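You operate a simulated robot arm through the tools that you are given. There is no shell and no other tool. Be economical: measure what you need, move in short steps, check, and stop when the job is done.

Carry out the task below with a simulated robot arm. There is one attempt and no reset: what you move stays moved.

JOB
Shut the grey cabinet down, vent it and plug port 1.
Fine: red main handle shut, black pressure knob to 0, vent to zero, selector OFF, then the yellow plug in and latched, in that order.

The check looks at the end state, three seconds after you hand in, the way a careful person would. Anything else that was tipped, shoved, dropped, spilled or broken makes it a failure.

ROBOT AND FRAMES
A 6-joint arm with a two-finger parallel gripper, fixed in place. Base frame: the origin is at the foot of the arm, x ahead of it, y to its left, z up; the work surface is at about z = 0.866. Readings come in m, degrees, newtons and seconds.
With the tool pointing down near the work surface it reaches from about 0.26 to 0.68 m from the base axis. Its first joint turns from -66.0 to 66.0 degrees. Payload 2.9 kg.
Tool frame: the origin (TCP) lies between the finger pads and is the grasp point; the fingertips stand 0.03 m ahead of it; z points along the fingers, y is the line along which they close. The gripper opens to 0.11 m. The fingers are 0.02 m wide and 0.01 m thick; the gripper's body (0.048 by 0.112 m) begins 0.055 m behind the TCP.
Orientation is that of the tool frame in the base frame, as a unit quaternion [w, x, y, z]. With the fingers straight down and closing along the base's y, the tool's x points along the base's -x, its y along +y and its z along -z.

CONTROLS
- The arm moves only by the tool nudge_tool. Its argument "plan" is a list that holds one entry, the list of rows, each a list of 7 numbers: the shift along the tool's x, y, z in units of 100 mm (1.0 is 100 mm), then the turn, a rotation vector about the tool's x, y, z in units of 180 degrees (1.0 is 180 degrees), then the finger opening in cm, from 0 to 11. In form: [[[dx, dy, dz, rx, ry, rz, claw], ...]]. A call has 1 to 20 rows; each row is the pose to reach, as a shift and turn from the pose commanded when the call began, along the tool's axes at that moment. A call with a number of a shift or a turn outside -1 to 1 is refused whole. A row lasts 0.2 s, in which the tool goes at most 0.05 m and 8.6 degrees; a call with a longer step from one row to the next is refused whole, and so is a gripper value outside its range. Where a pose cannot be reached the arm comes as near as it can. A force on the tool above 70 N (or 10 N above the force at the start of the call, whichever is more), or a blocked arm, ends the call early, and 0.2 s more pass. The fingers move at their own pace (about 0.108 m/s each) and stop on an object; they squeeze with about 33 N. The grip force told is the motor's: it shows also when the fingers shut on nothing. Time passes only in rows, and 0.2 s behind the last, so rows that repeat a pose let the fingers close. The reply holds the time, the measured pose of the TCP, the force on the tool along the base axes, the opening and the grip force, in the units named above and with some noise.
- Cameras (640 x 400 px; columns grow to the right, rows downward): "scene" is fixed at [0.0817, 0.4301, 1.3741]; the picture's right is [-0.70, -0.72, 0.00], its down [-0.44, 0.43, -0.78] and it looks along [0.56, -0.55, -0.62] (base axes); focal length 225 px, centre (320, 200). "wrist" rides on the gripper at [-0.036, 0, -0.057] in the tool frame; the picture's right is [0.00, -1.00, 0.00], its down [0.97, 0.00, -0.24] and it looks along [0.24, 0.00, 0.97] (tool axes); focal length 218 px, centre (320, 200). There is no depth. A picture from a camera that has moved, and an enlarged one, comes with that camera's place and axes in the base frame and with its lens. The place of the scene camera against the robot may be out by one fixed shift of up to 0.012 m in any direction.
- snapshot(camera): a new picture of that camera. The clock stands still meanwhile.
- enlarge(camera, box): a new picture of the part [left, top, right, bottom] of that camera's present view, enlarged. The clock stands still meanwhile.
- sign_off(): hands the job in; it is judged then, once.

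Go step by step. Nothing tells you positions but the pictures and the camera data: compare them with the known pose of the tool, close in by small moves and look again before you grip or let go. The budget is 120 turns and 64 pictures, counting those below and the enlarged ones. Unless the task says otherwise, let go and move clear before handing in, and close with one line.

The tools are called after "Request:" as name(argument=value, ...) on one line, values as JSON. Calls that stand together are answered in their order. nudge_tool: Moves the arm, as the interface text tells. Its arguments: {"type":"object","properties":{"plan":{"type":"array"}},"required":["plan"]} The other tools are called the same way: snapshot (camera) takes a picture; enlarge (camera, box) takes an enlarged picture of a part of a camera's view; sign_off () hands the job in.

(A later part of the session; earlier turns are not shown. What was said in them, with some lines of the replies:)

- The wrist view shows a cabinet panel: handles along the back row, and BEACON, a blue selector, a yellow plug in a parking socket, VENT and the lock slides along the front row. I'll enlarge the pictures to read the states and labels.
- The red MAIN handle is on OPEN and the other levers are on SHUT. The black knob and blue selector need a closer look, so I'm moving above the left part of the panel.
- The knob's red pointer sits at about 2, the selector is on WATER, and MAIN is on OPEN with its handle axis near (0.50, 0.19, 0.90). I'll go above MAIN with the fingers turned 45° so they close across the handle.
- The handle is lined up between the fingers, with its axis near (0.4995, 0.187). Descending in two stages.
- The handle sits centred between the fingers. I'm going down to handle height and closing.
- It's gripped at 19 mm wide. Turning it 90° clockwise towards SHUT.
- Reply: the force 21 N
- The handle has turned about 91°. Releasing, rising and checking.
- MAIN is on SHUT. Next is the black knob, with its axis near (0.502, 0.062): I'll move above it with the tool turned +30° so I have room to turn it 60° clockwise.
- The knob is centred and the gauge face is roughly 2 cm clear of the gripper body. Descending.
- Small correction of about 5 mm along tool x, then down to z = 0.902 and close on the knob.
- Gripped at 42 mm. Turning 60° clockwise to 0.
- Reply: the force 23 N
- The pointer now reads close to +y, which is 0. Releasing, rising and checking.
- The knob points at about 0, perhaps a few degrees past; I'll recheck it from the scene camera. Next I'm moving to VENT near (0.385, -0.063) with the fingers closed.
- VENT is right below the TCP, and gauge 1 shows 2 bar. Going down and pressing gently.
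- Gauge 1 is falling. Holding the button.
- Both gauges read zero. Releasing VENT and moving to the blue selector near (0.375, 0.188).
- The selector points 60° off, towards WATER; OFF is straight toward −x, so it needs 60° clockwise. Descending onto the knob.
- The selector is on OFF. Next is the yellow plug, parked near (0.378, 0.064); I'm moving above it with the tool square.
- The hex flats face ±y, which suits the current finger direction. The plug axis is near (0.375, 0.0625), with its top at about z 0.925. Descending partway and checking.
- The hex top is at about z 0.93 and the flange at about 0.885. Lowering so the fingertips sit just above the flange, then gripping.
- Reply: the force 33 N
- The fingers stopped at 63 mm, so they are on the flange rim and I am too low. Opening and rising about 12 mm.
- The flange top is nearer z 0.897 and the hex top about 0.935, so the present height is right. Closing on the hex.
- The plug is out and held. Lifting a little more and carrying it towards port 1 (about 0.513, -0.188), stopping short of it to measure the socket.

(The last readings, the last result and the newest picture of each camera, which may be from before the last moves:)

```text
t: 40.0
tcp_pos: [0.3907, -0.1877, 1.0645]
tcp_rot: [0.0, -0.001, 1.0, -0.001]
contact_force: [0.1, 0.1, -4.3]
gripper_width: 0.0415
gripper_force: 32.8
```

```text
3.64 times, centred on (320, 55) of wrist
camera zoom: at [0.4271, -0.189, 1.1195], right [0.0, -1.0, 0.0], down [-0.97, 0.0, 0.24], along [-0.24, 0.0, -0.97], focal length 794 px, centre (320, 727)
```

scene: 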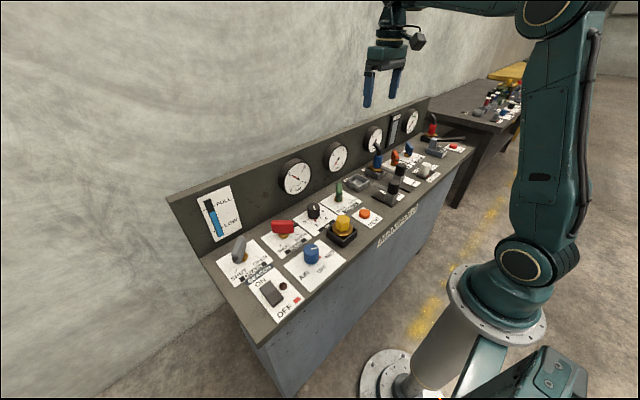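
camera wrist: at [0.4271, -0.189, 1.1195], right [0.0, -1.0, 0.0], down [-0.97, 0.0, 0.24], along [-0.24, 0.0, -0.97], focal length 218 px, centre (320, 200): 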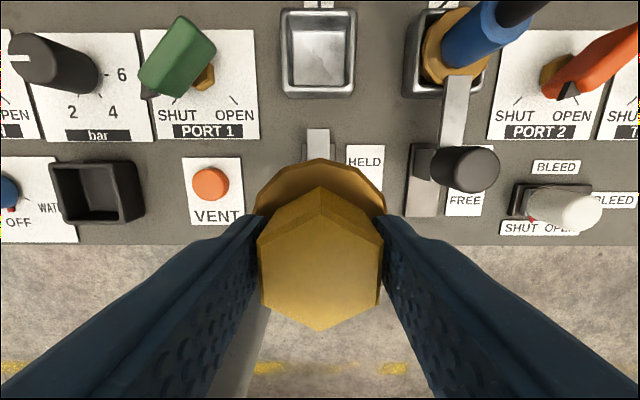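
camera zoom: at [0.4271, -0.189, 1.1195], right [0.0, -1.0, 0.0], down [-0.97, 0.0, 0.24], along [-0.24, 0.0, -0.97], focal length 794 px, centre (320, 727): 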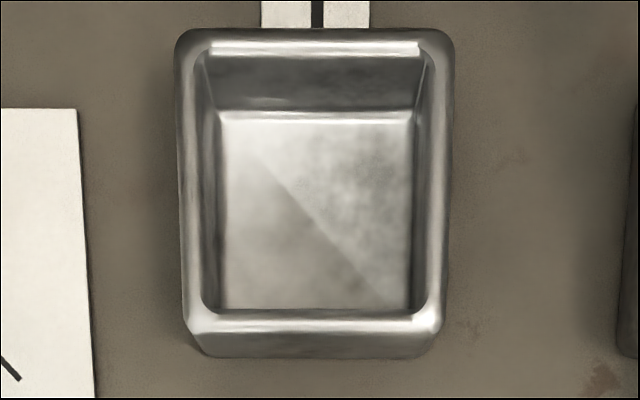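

Port 1's centre is near (0.512, -0.188), with a 53 mm floor. Bringing the plug over it at the same height, then checking clearance to gauge 2.

Request:
nudge_tool(plan=[[[-0.35, 0, 0, 0, 0, 0, 2.5], [-0.7, 0, 0, 0, 0, 0, 2.5], [-1.0, 0, 0, 0, 0, 0, 2.5]]])

Request:
snapshot(camera="wrist")

```text
t: 40.8
tcp_pos: [0.492, -0.1879, 1.0641]
tcp_rot: [0.0, -0.001, 1.0, 0.0]
contact_force: [-0.4, 0.2, -3.4]
gripper_width: 0.0413
gripper_force: 32.9
```

```text
23 pictures are left
camera wrist: at [0.5282, -0.1876, 1.1194], right [0.0, -1.0, 0.0], down [-0.97, 0.0, 0.24], along [-0.24, 0.0, -0.97], focal length 218 px, centre (320, 200)
```

wrist: 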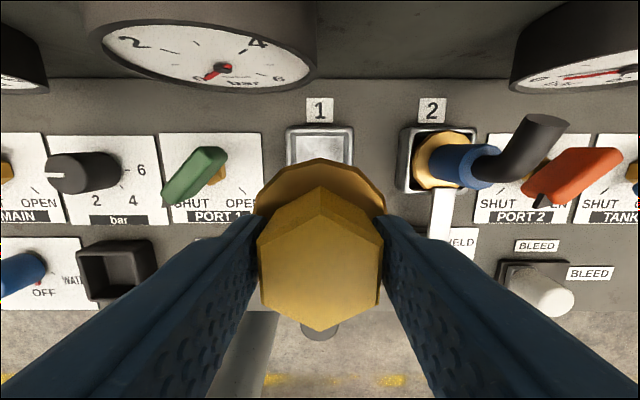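

Gauge 2's face is at x ≈ 0.575, leaving about 18 mm of clearance. Moving the last 18 mm and descending to just above the socket.

Request:
nudge_tool(plan=[[[-0.185, 0, 0, 0, 0, 0, 2.5], [-0.185, 0, 0.3, 0, 0, 0, 2.5], [-0.185, 0, 0.6, 0, 0, 0, 2.5], [-0.185, 0, 0.85, 0, 0, 0, 2.5], [-0.185, 0, 0.92, 0, 0, 0, 2.5]]])

Request:
enlarge(camera="scene", box=[330, 110, 450, 200])

Request:
snapshot(camera="wrist")

```text
t: 42.0
tcp_pos: [0.51, -0.1874, 0.9735]
tcp_rot: [0.0, -0.001, 1.0, 0.0]
contact_force: [0.0, -0.6, -4.0]
gripper_width: 0.0413
gripper_force: 32.8
```

```text
4.44 times, centred on (390, 155) of scene
camera zoom: at [0.0817, 0.4301, 1.3741], right [-0.7, -0.72, 0.0], down [-0.44, 0.43, -0.78], along [0.56, -0.55, -0.62], focal length 1001 px, centre (9, 400)
```

zoom: 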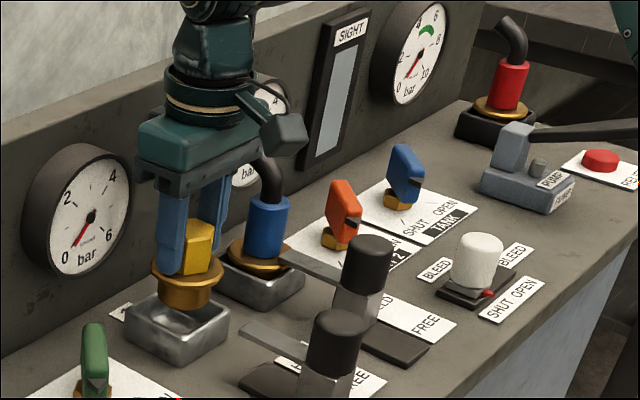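

```text
21 pictures are left
camera wrist: at [0.5456, -0.1877, 1.0268], right [0.0, -1.0, 0.0], down [-0.97, 0.0, 0.24], along [-0.24, 0.0, -0.97], focal length 218 px, centre (320, 200)
```

wrist: 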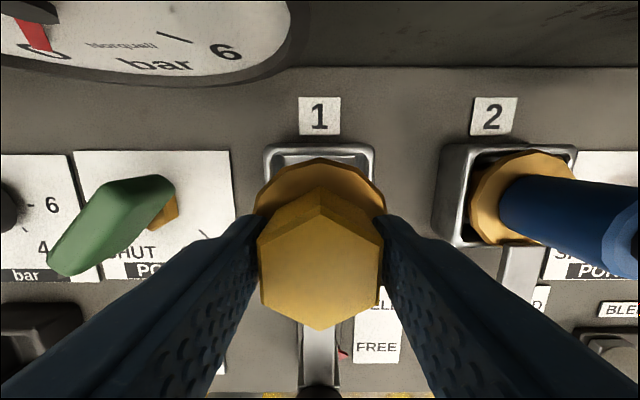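

Aligned (far rim at x 0.546, so centre 0.512). Lowering gently into the socket.

Request:
nudge_tool(plan=[[[0, 0, 0.12, 0, 0, 0, 2.5], [0, 0, 0.22, 0, 0, 0, 2.5], [0, 0, 0.28, 0, 0, 0, 2.5], [0, 0, 0.32, 0, 0, 0, 2.5], [0, 0, 0.35, 0, 0, 0, 2.5], [0, 0, 0.37, 0, 0, 0, 2.5]]])

Request:
enlarge(camera="scene", box=[330, 110, 450, 200])

```text
t: 43.4
tcp_pos: [0.5092, -0.1872, 0.9349]
tcp_rot: [0.0, -0.001, 1.0, 0.0]
contact_force: [-0.2, -0.3, -3.6]
gripper_width: 0.0413
gripper_force: 32.6
```

```text
4.44 times, centred on (390, 155) of scene
camera zoom: at [0.0817, 0.4301, 1.3741], right [-0.7, -0.72, 0.0], down [-0.44, 0.43, -0.78], along [0.56, -0.55, -0.62], focal length 1001 px, centre (9, 400)
```

zoom: 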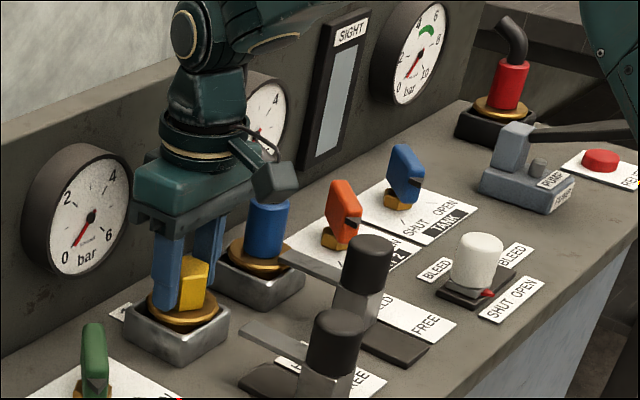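

No contact yet; continuing down in small steps until it seats.

Request:
nudge_tool(plan=[[[0, 0, 0.015, 0, 0, 0, 2.5], [0, 0, 0.03, 0, 0, 0, 2.5], [0, 0, 0.045, 0, 0, 0, 2.5], [0, 0, 0.06, 0, 0, 0, 2.5]]])

```text
t: 44.4
tcp_pos: [0.5109, -0.1884, 0.9322]
tcp_rot: [0.003, -0.001, 1.0, 0.0]
contact_force: [-4.5, 3.9, 31.4]
gripper_width: 0.0415
gripper_force: 33.3
```

It seated at z ≈ 0.932 with 31 N upward. Releasing and rising straight up.

Request:
nudge_tool(plan=[[[0, 0, -0.03, 0, 0, 0, 2.5], [0, 0, -0.03, 0, 0, 0, 5.5], [0, 0, -0.03, 0, 0, 0, 5.5], [0, 0, -0.3, 0, 0, 0, 5.5], [0, 0, -0.7, 0, 0, 0, 5.5], [0, 0, -1.0, 0, 0, 0, 5.5]]])

Request:
snapshot(camera="wrist")

Request:
enlarge(camera="scene", box=[330, 120, 450, 210])

```text
t: 45.8
tcp_pos: [0.5092, -0.1879, 1.0294]
tcp_rot: [-0.002, -0.001, 1.0, -0.001]
contact_force: [0.0, 0.1, 0.7]
gripper_width: 0.055
gripper_force: 0.0
```

```text
19 pictures are left
camera wrist: at [0.5453, -0.188, 1.0847], right [0.0, -1.0, 0.0], down [-0.97, 0.0, 0.24], along [-0.24, 0.0, -0.97], focal length 218 px, centre (320, 200)
```

wrist: 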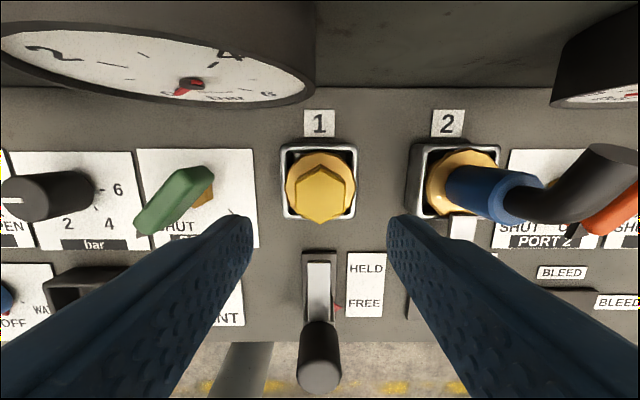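

```text
4.44 times, centred on (390, 165) of scene
camera zoom: at [0.0817, 0.4301, 1.3741], right [-0.7, -0.72, 0.0], down [-0.44, 0.43, -0.78], along [0.56, -0.55, -0.62], focal length 1001 px, centre (9, 356)
```

zoom: 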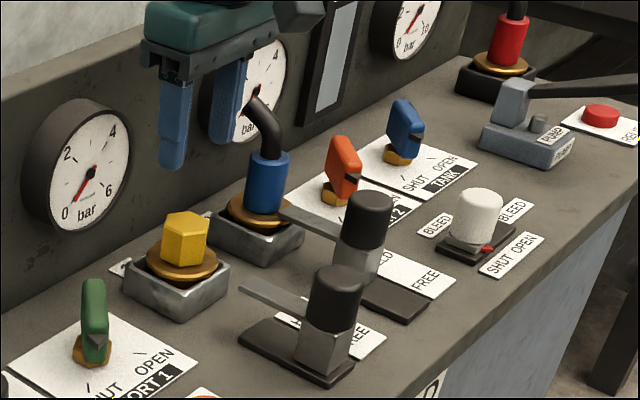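

The plug sits level in port 1, like the one in port 2. Next is the latch slide: its knob is near (0.364, -0.188, top 0.948), and it must travel about 46 mm toward +x to HELD.

Request:
nudge_tool(plan=[[[0.4, 0, 0, 0, 0, 0, 6], [0.8, 0, 0, 0, 0, 0, 6], [1.0, 0, 0, 0, 0, 0, 6]]])

Request:
nudge_tool(plan=[[[0.22, 0, 0, 0, 0, 0, 6], [0.45, 0, 0, 0, 0, 0, 6]]])

Request:
snapshot(camera="wrist")

```text
t: 46.6
tcp_pos: [0.409, -0.1878, 1.0293]
tcp_rot: [0.001, -0.001, 1.0, 0.0]
contact_force: [-0.2, 0.3, 0.1]
gripper_width: 0.06
gripper_force: 0.0
```

```text
t: 47.2
tcp_pos: [0.3643, -0.1883, 1.0296]
tcp_rot: [-0.001, -0.001, 1.0, 0.0]
contact_force: [-0.5, 0.0, 0.3]
gripper_width: 0.0599
gripper_force: 0.1
```

```text
17 pictures are left
camera wrist: at [0.4001, -0.1883, 1.0849], right [0.0, -1.0, 0.0], down [-0.97, 0.0, 0.24], along [-0.24, 0.0, -0.97], focal length 218 px, centre (320, 200)
```

wrist: 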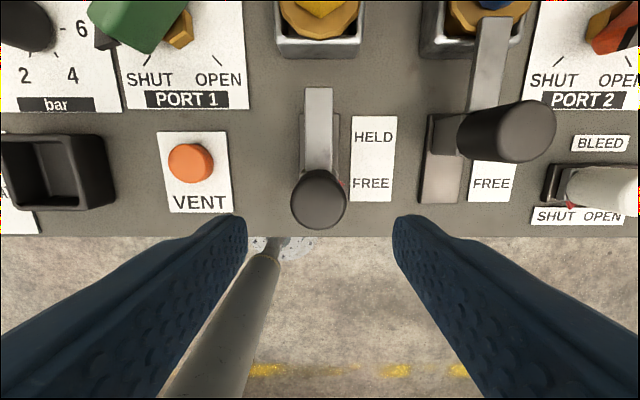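

The knob is centred below. Descending and gripping.

Request:
nudge_tool(plan=[[[0, 0.005, 0.4, 0, 0, 0, 6], [0, 0.005, 0.75, 0, 0, 0, 6], [0, 0.005, 0.95, 0, 0, 0, 6], [0, 0.005, 0.95, 0, 0, 0, 3], [0, 0.005, 0.95, 0, 0, 0, 2], [0, 0.005, 0.95, 0, 0, 0, 2]]])

```text
t: 48.6
tcp_pos: [0.3639, -0.1871, 0.9366]
tcp_rot: [0.0, -0.002, 1.0, 0.0]
contact_force: [-0.9, -1.7, -1.3]
gripper_width: 0.0377
gripper_force: 45.2
```

Gripped at 38 mm. Sliding toward HELD in small steps.

Request:
nudge_tool(plan=[[[-0.08, 0, 0, 0, 0, 0, 2], [-0.16, 0, 0, 0, 0, 0, 2], [-0.24, 0, 0, 0, 0, 0, 2], [-0.32, 0, 0, 0, 0, 0, 2], [-0.4, 0, 0, 0, 0, 0, 2]]])

Request:
snapshot(camera="wrist")

Request:
enlarge(camera="scene", box=[330, 120, 450, 210])

```text
t: 49.8
tcp_pos: [0.405, -0.1885, 0.936]
tcp_rot: [0.001, -0.001, 1.0, 0.0]
contact_force: [1.9, 6.4, 26.5]
gripper_width: 0.0378
gripper_force: 44.9
```

```text
16 pictures are left
camera wrist: at [0.4415, -0.1872, 0.9909], right [0.0, -1.0, 0.0], down [-0.97, 0.0, 0.24], along [-0.24, 0.0, -0.97], focal length 218 px, centre (320, 200)
```

wrist: 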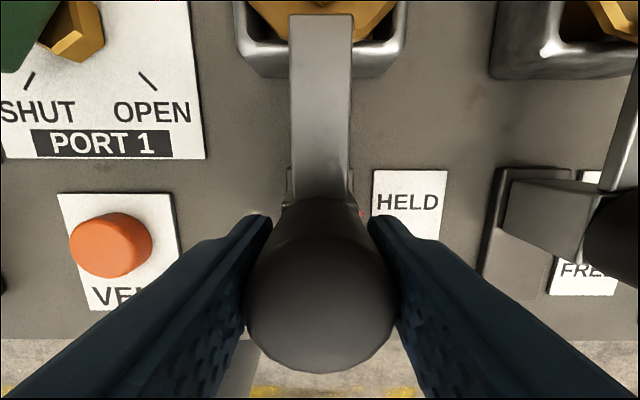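

```text
4.44 times, centred on (390, 165) of scene
camera zoom: at [0.0814, 0.4304, 1.374], right [-0.7, -0.72, 0.0], down [-0.44, 0.43, -0.78], along [0.56, -0.55, -0.62], focal length 1001 px, centre (9, 356)
```

zoom: 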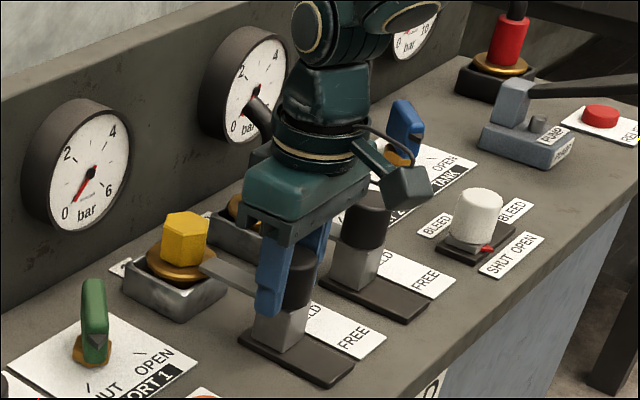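

The bar is now over the flange. Pushing the remaining few millimetres until it stops.

Request:
nudge_tool(plan=[[[-0.02, 0, 0, 0, 0, 0, 2], [-0.04, 0, 0, 0, 0, 0, 2], [-0.06, 0, 0, 0, 0, 0, 2], [-0.08, 0, 0, 0, 0, 0, 2]]])

Request:
snapshot(camera="wrist")

```text
t: 50.8
tcp_pos: [0.4106, -0.1868, 0.9353]
tcp_rot: [-0.002, 0.001, 1.0, 0.0]
contact_force: [-22.2, 10.0, 37.6]
gripper_width: 0.0382
gripper_force: 44.9
```

```text
14 pictures are left
camera wrist: at [0.4461, -0.1874, 0.9901], right [0.0, -1.0, 0.0], down [-0.97, 0.0, 0.25], along [-0.25, 0.0, -0.97], focal length 218 px, centre (320, 200)
```

wrist: 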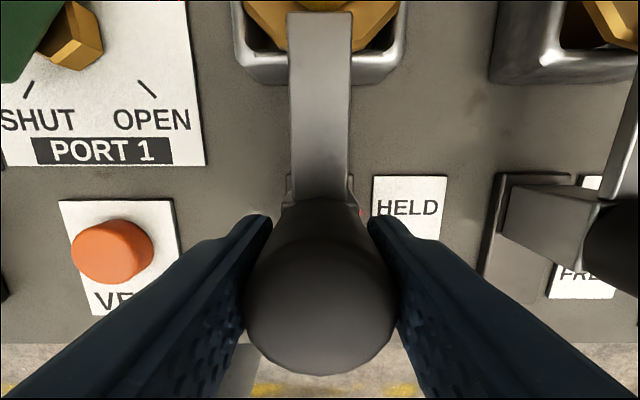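

It stopped after about 46 mm of travel with 22 N back, so it is at HELD. Releasing, rising and inspecting everything.

Request:
nudge_tool(plan=[[[0.015, 0, 0, 0, 0, 0, 2], [0.015, 0, 0, 0, 0, 0, 6], [0.015, 0, 0, 0, 0, 0, 6], [0.015, 0, -0.35, 0, 0, 0, 6], [0.015, 0, -0.7, 0, 0, 0, 6], [0.015, 0, -1.0, 0, 0, 0, 6]]])

Request:
nudge_tool(plan=[[[0.2, 0, -0.35, 0, 0, 0, 6], [0.4, 0, -0.7, 0, 0, 0, 6], [0.4, 0, -1.0, 0, 0, 0, 6]]])

Request:
snapshot(camera="wrist")

Request:
enlarge(camera="scene", box=[200, 120, 480, 300])

Request:
enlarge(camera="scene", box=[330, 120, 450, 210])

```text
t: 52.2
tcp_pos: [0.41, -0.1867, 1.0343]
tcp_rot: [0.0, -0.001, 1.0, 0.0]
contact_force: [0.2, -0.2, 0.1]
gripper_width: 0.0599
gripper_force: 0.0
```

```text
t: 53.0
tcp_pos: [0.3709, -0.1864, 1.1355]
tcp_rot: [0.0, -0.001, 1.0, 0.0]
contact_force: [0.3, 0.1, 0.2]
gripper_width: 0.0601
gripper_force: 0.0
```

```text
13 pictures are left
camera wrist: at [0.4071, -0.1864, 1.1907], right [0.0, -1.0, 0.0], down [-0.97, 0.0, 0.24], along [-0.24, 0.0, -0.97], focal length 218 px, centre (320, 200)
```

wrist: 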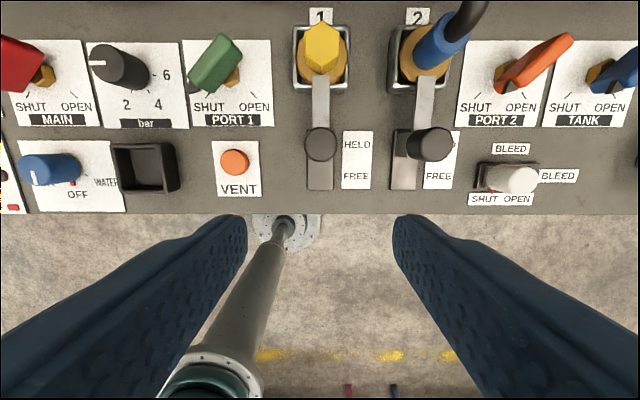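

```text
2.22 times, centred on (340, 210) of scene
camera zoom: at [0.0816, 0.4301, 1.3741], right [-0.7, -0.72, 0.0], down [-0.44, 0.43, -0.78], along [0.56, -0.55, -0.62], focal length 500 px, centre (276, 178)
```

zoom: 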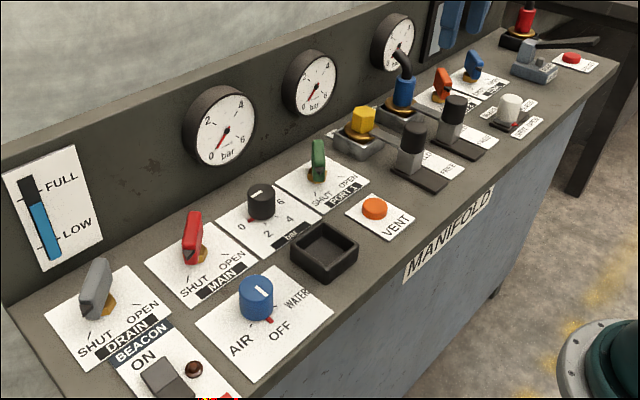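

```text
4.44 times, centred on (390, 165) of scene
camera zoom: at [0.0816, 0.4301, 1.3741], right [-0.7, -0.72, 0.0], down [-0.44, 0.43, -0.78], along [0.56, -0.55, -0.62], focal length 1001 px, centre (9, 356)
```

zoom: 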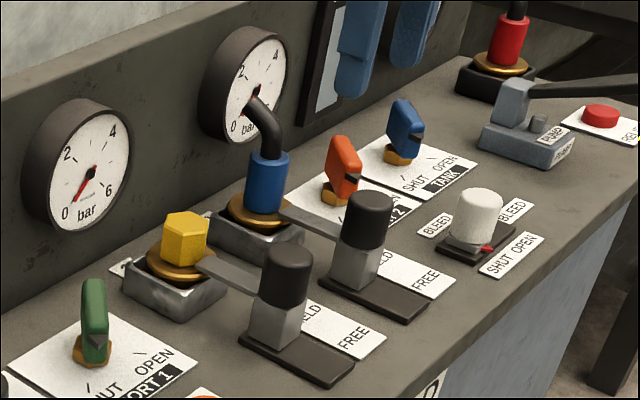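

MAIN is on SHUT, the knob on 0, gauge 1 at zero, the selector on OFF, and the yellow plug is in port 1 with its slide on HELD, matching port 2. The arm is clear, so I'm handing in.

Request:
sign_off()

```text
The job is handed in.
```

I shut the cabinet down in the order you gave: main handle shut, pressure knob at 0, vented to zero, selector OFF, and the yellow plug in port 1 and latched.
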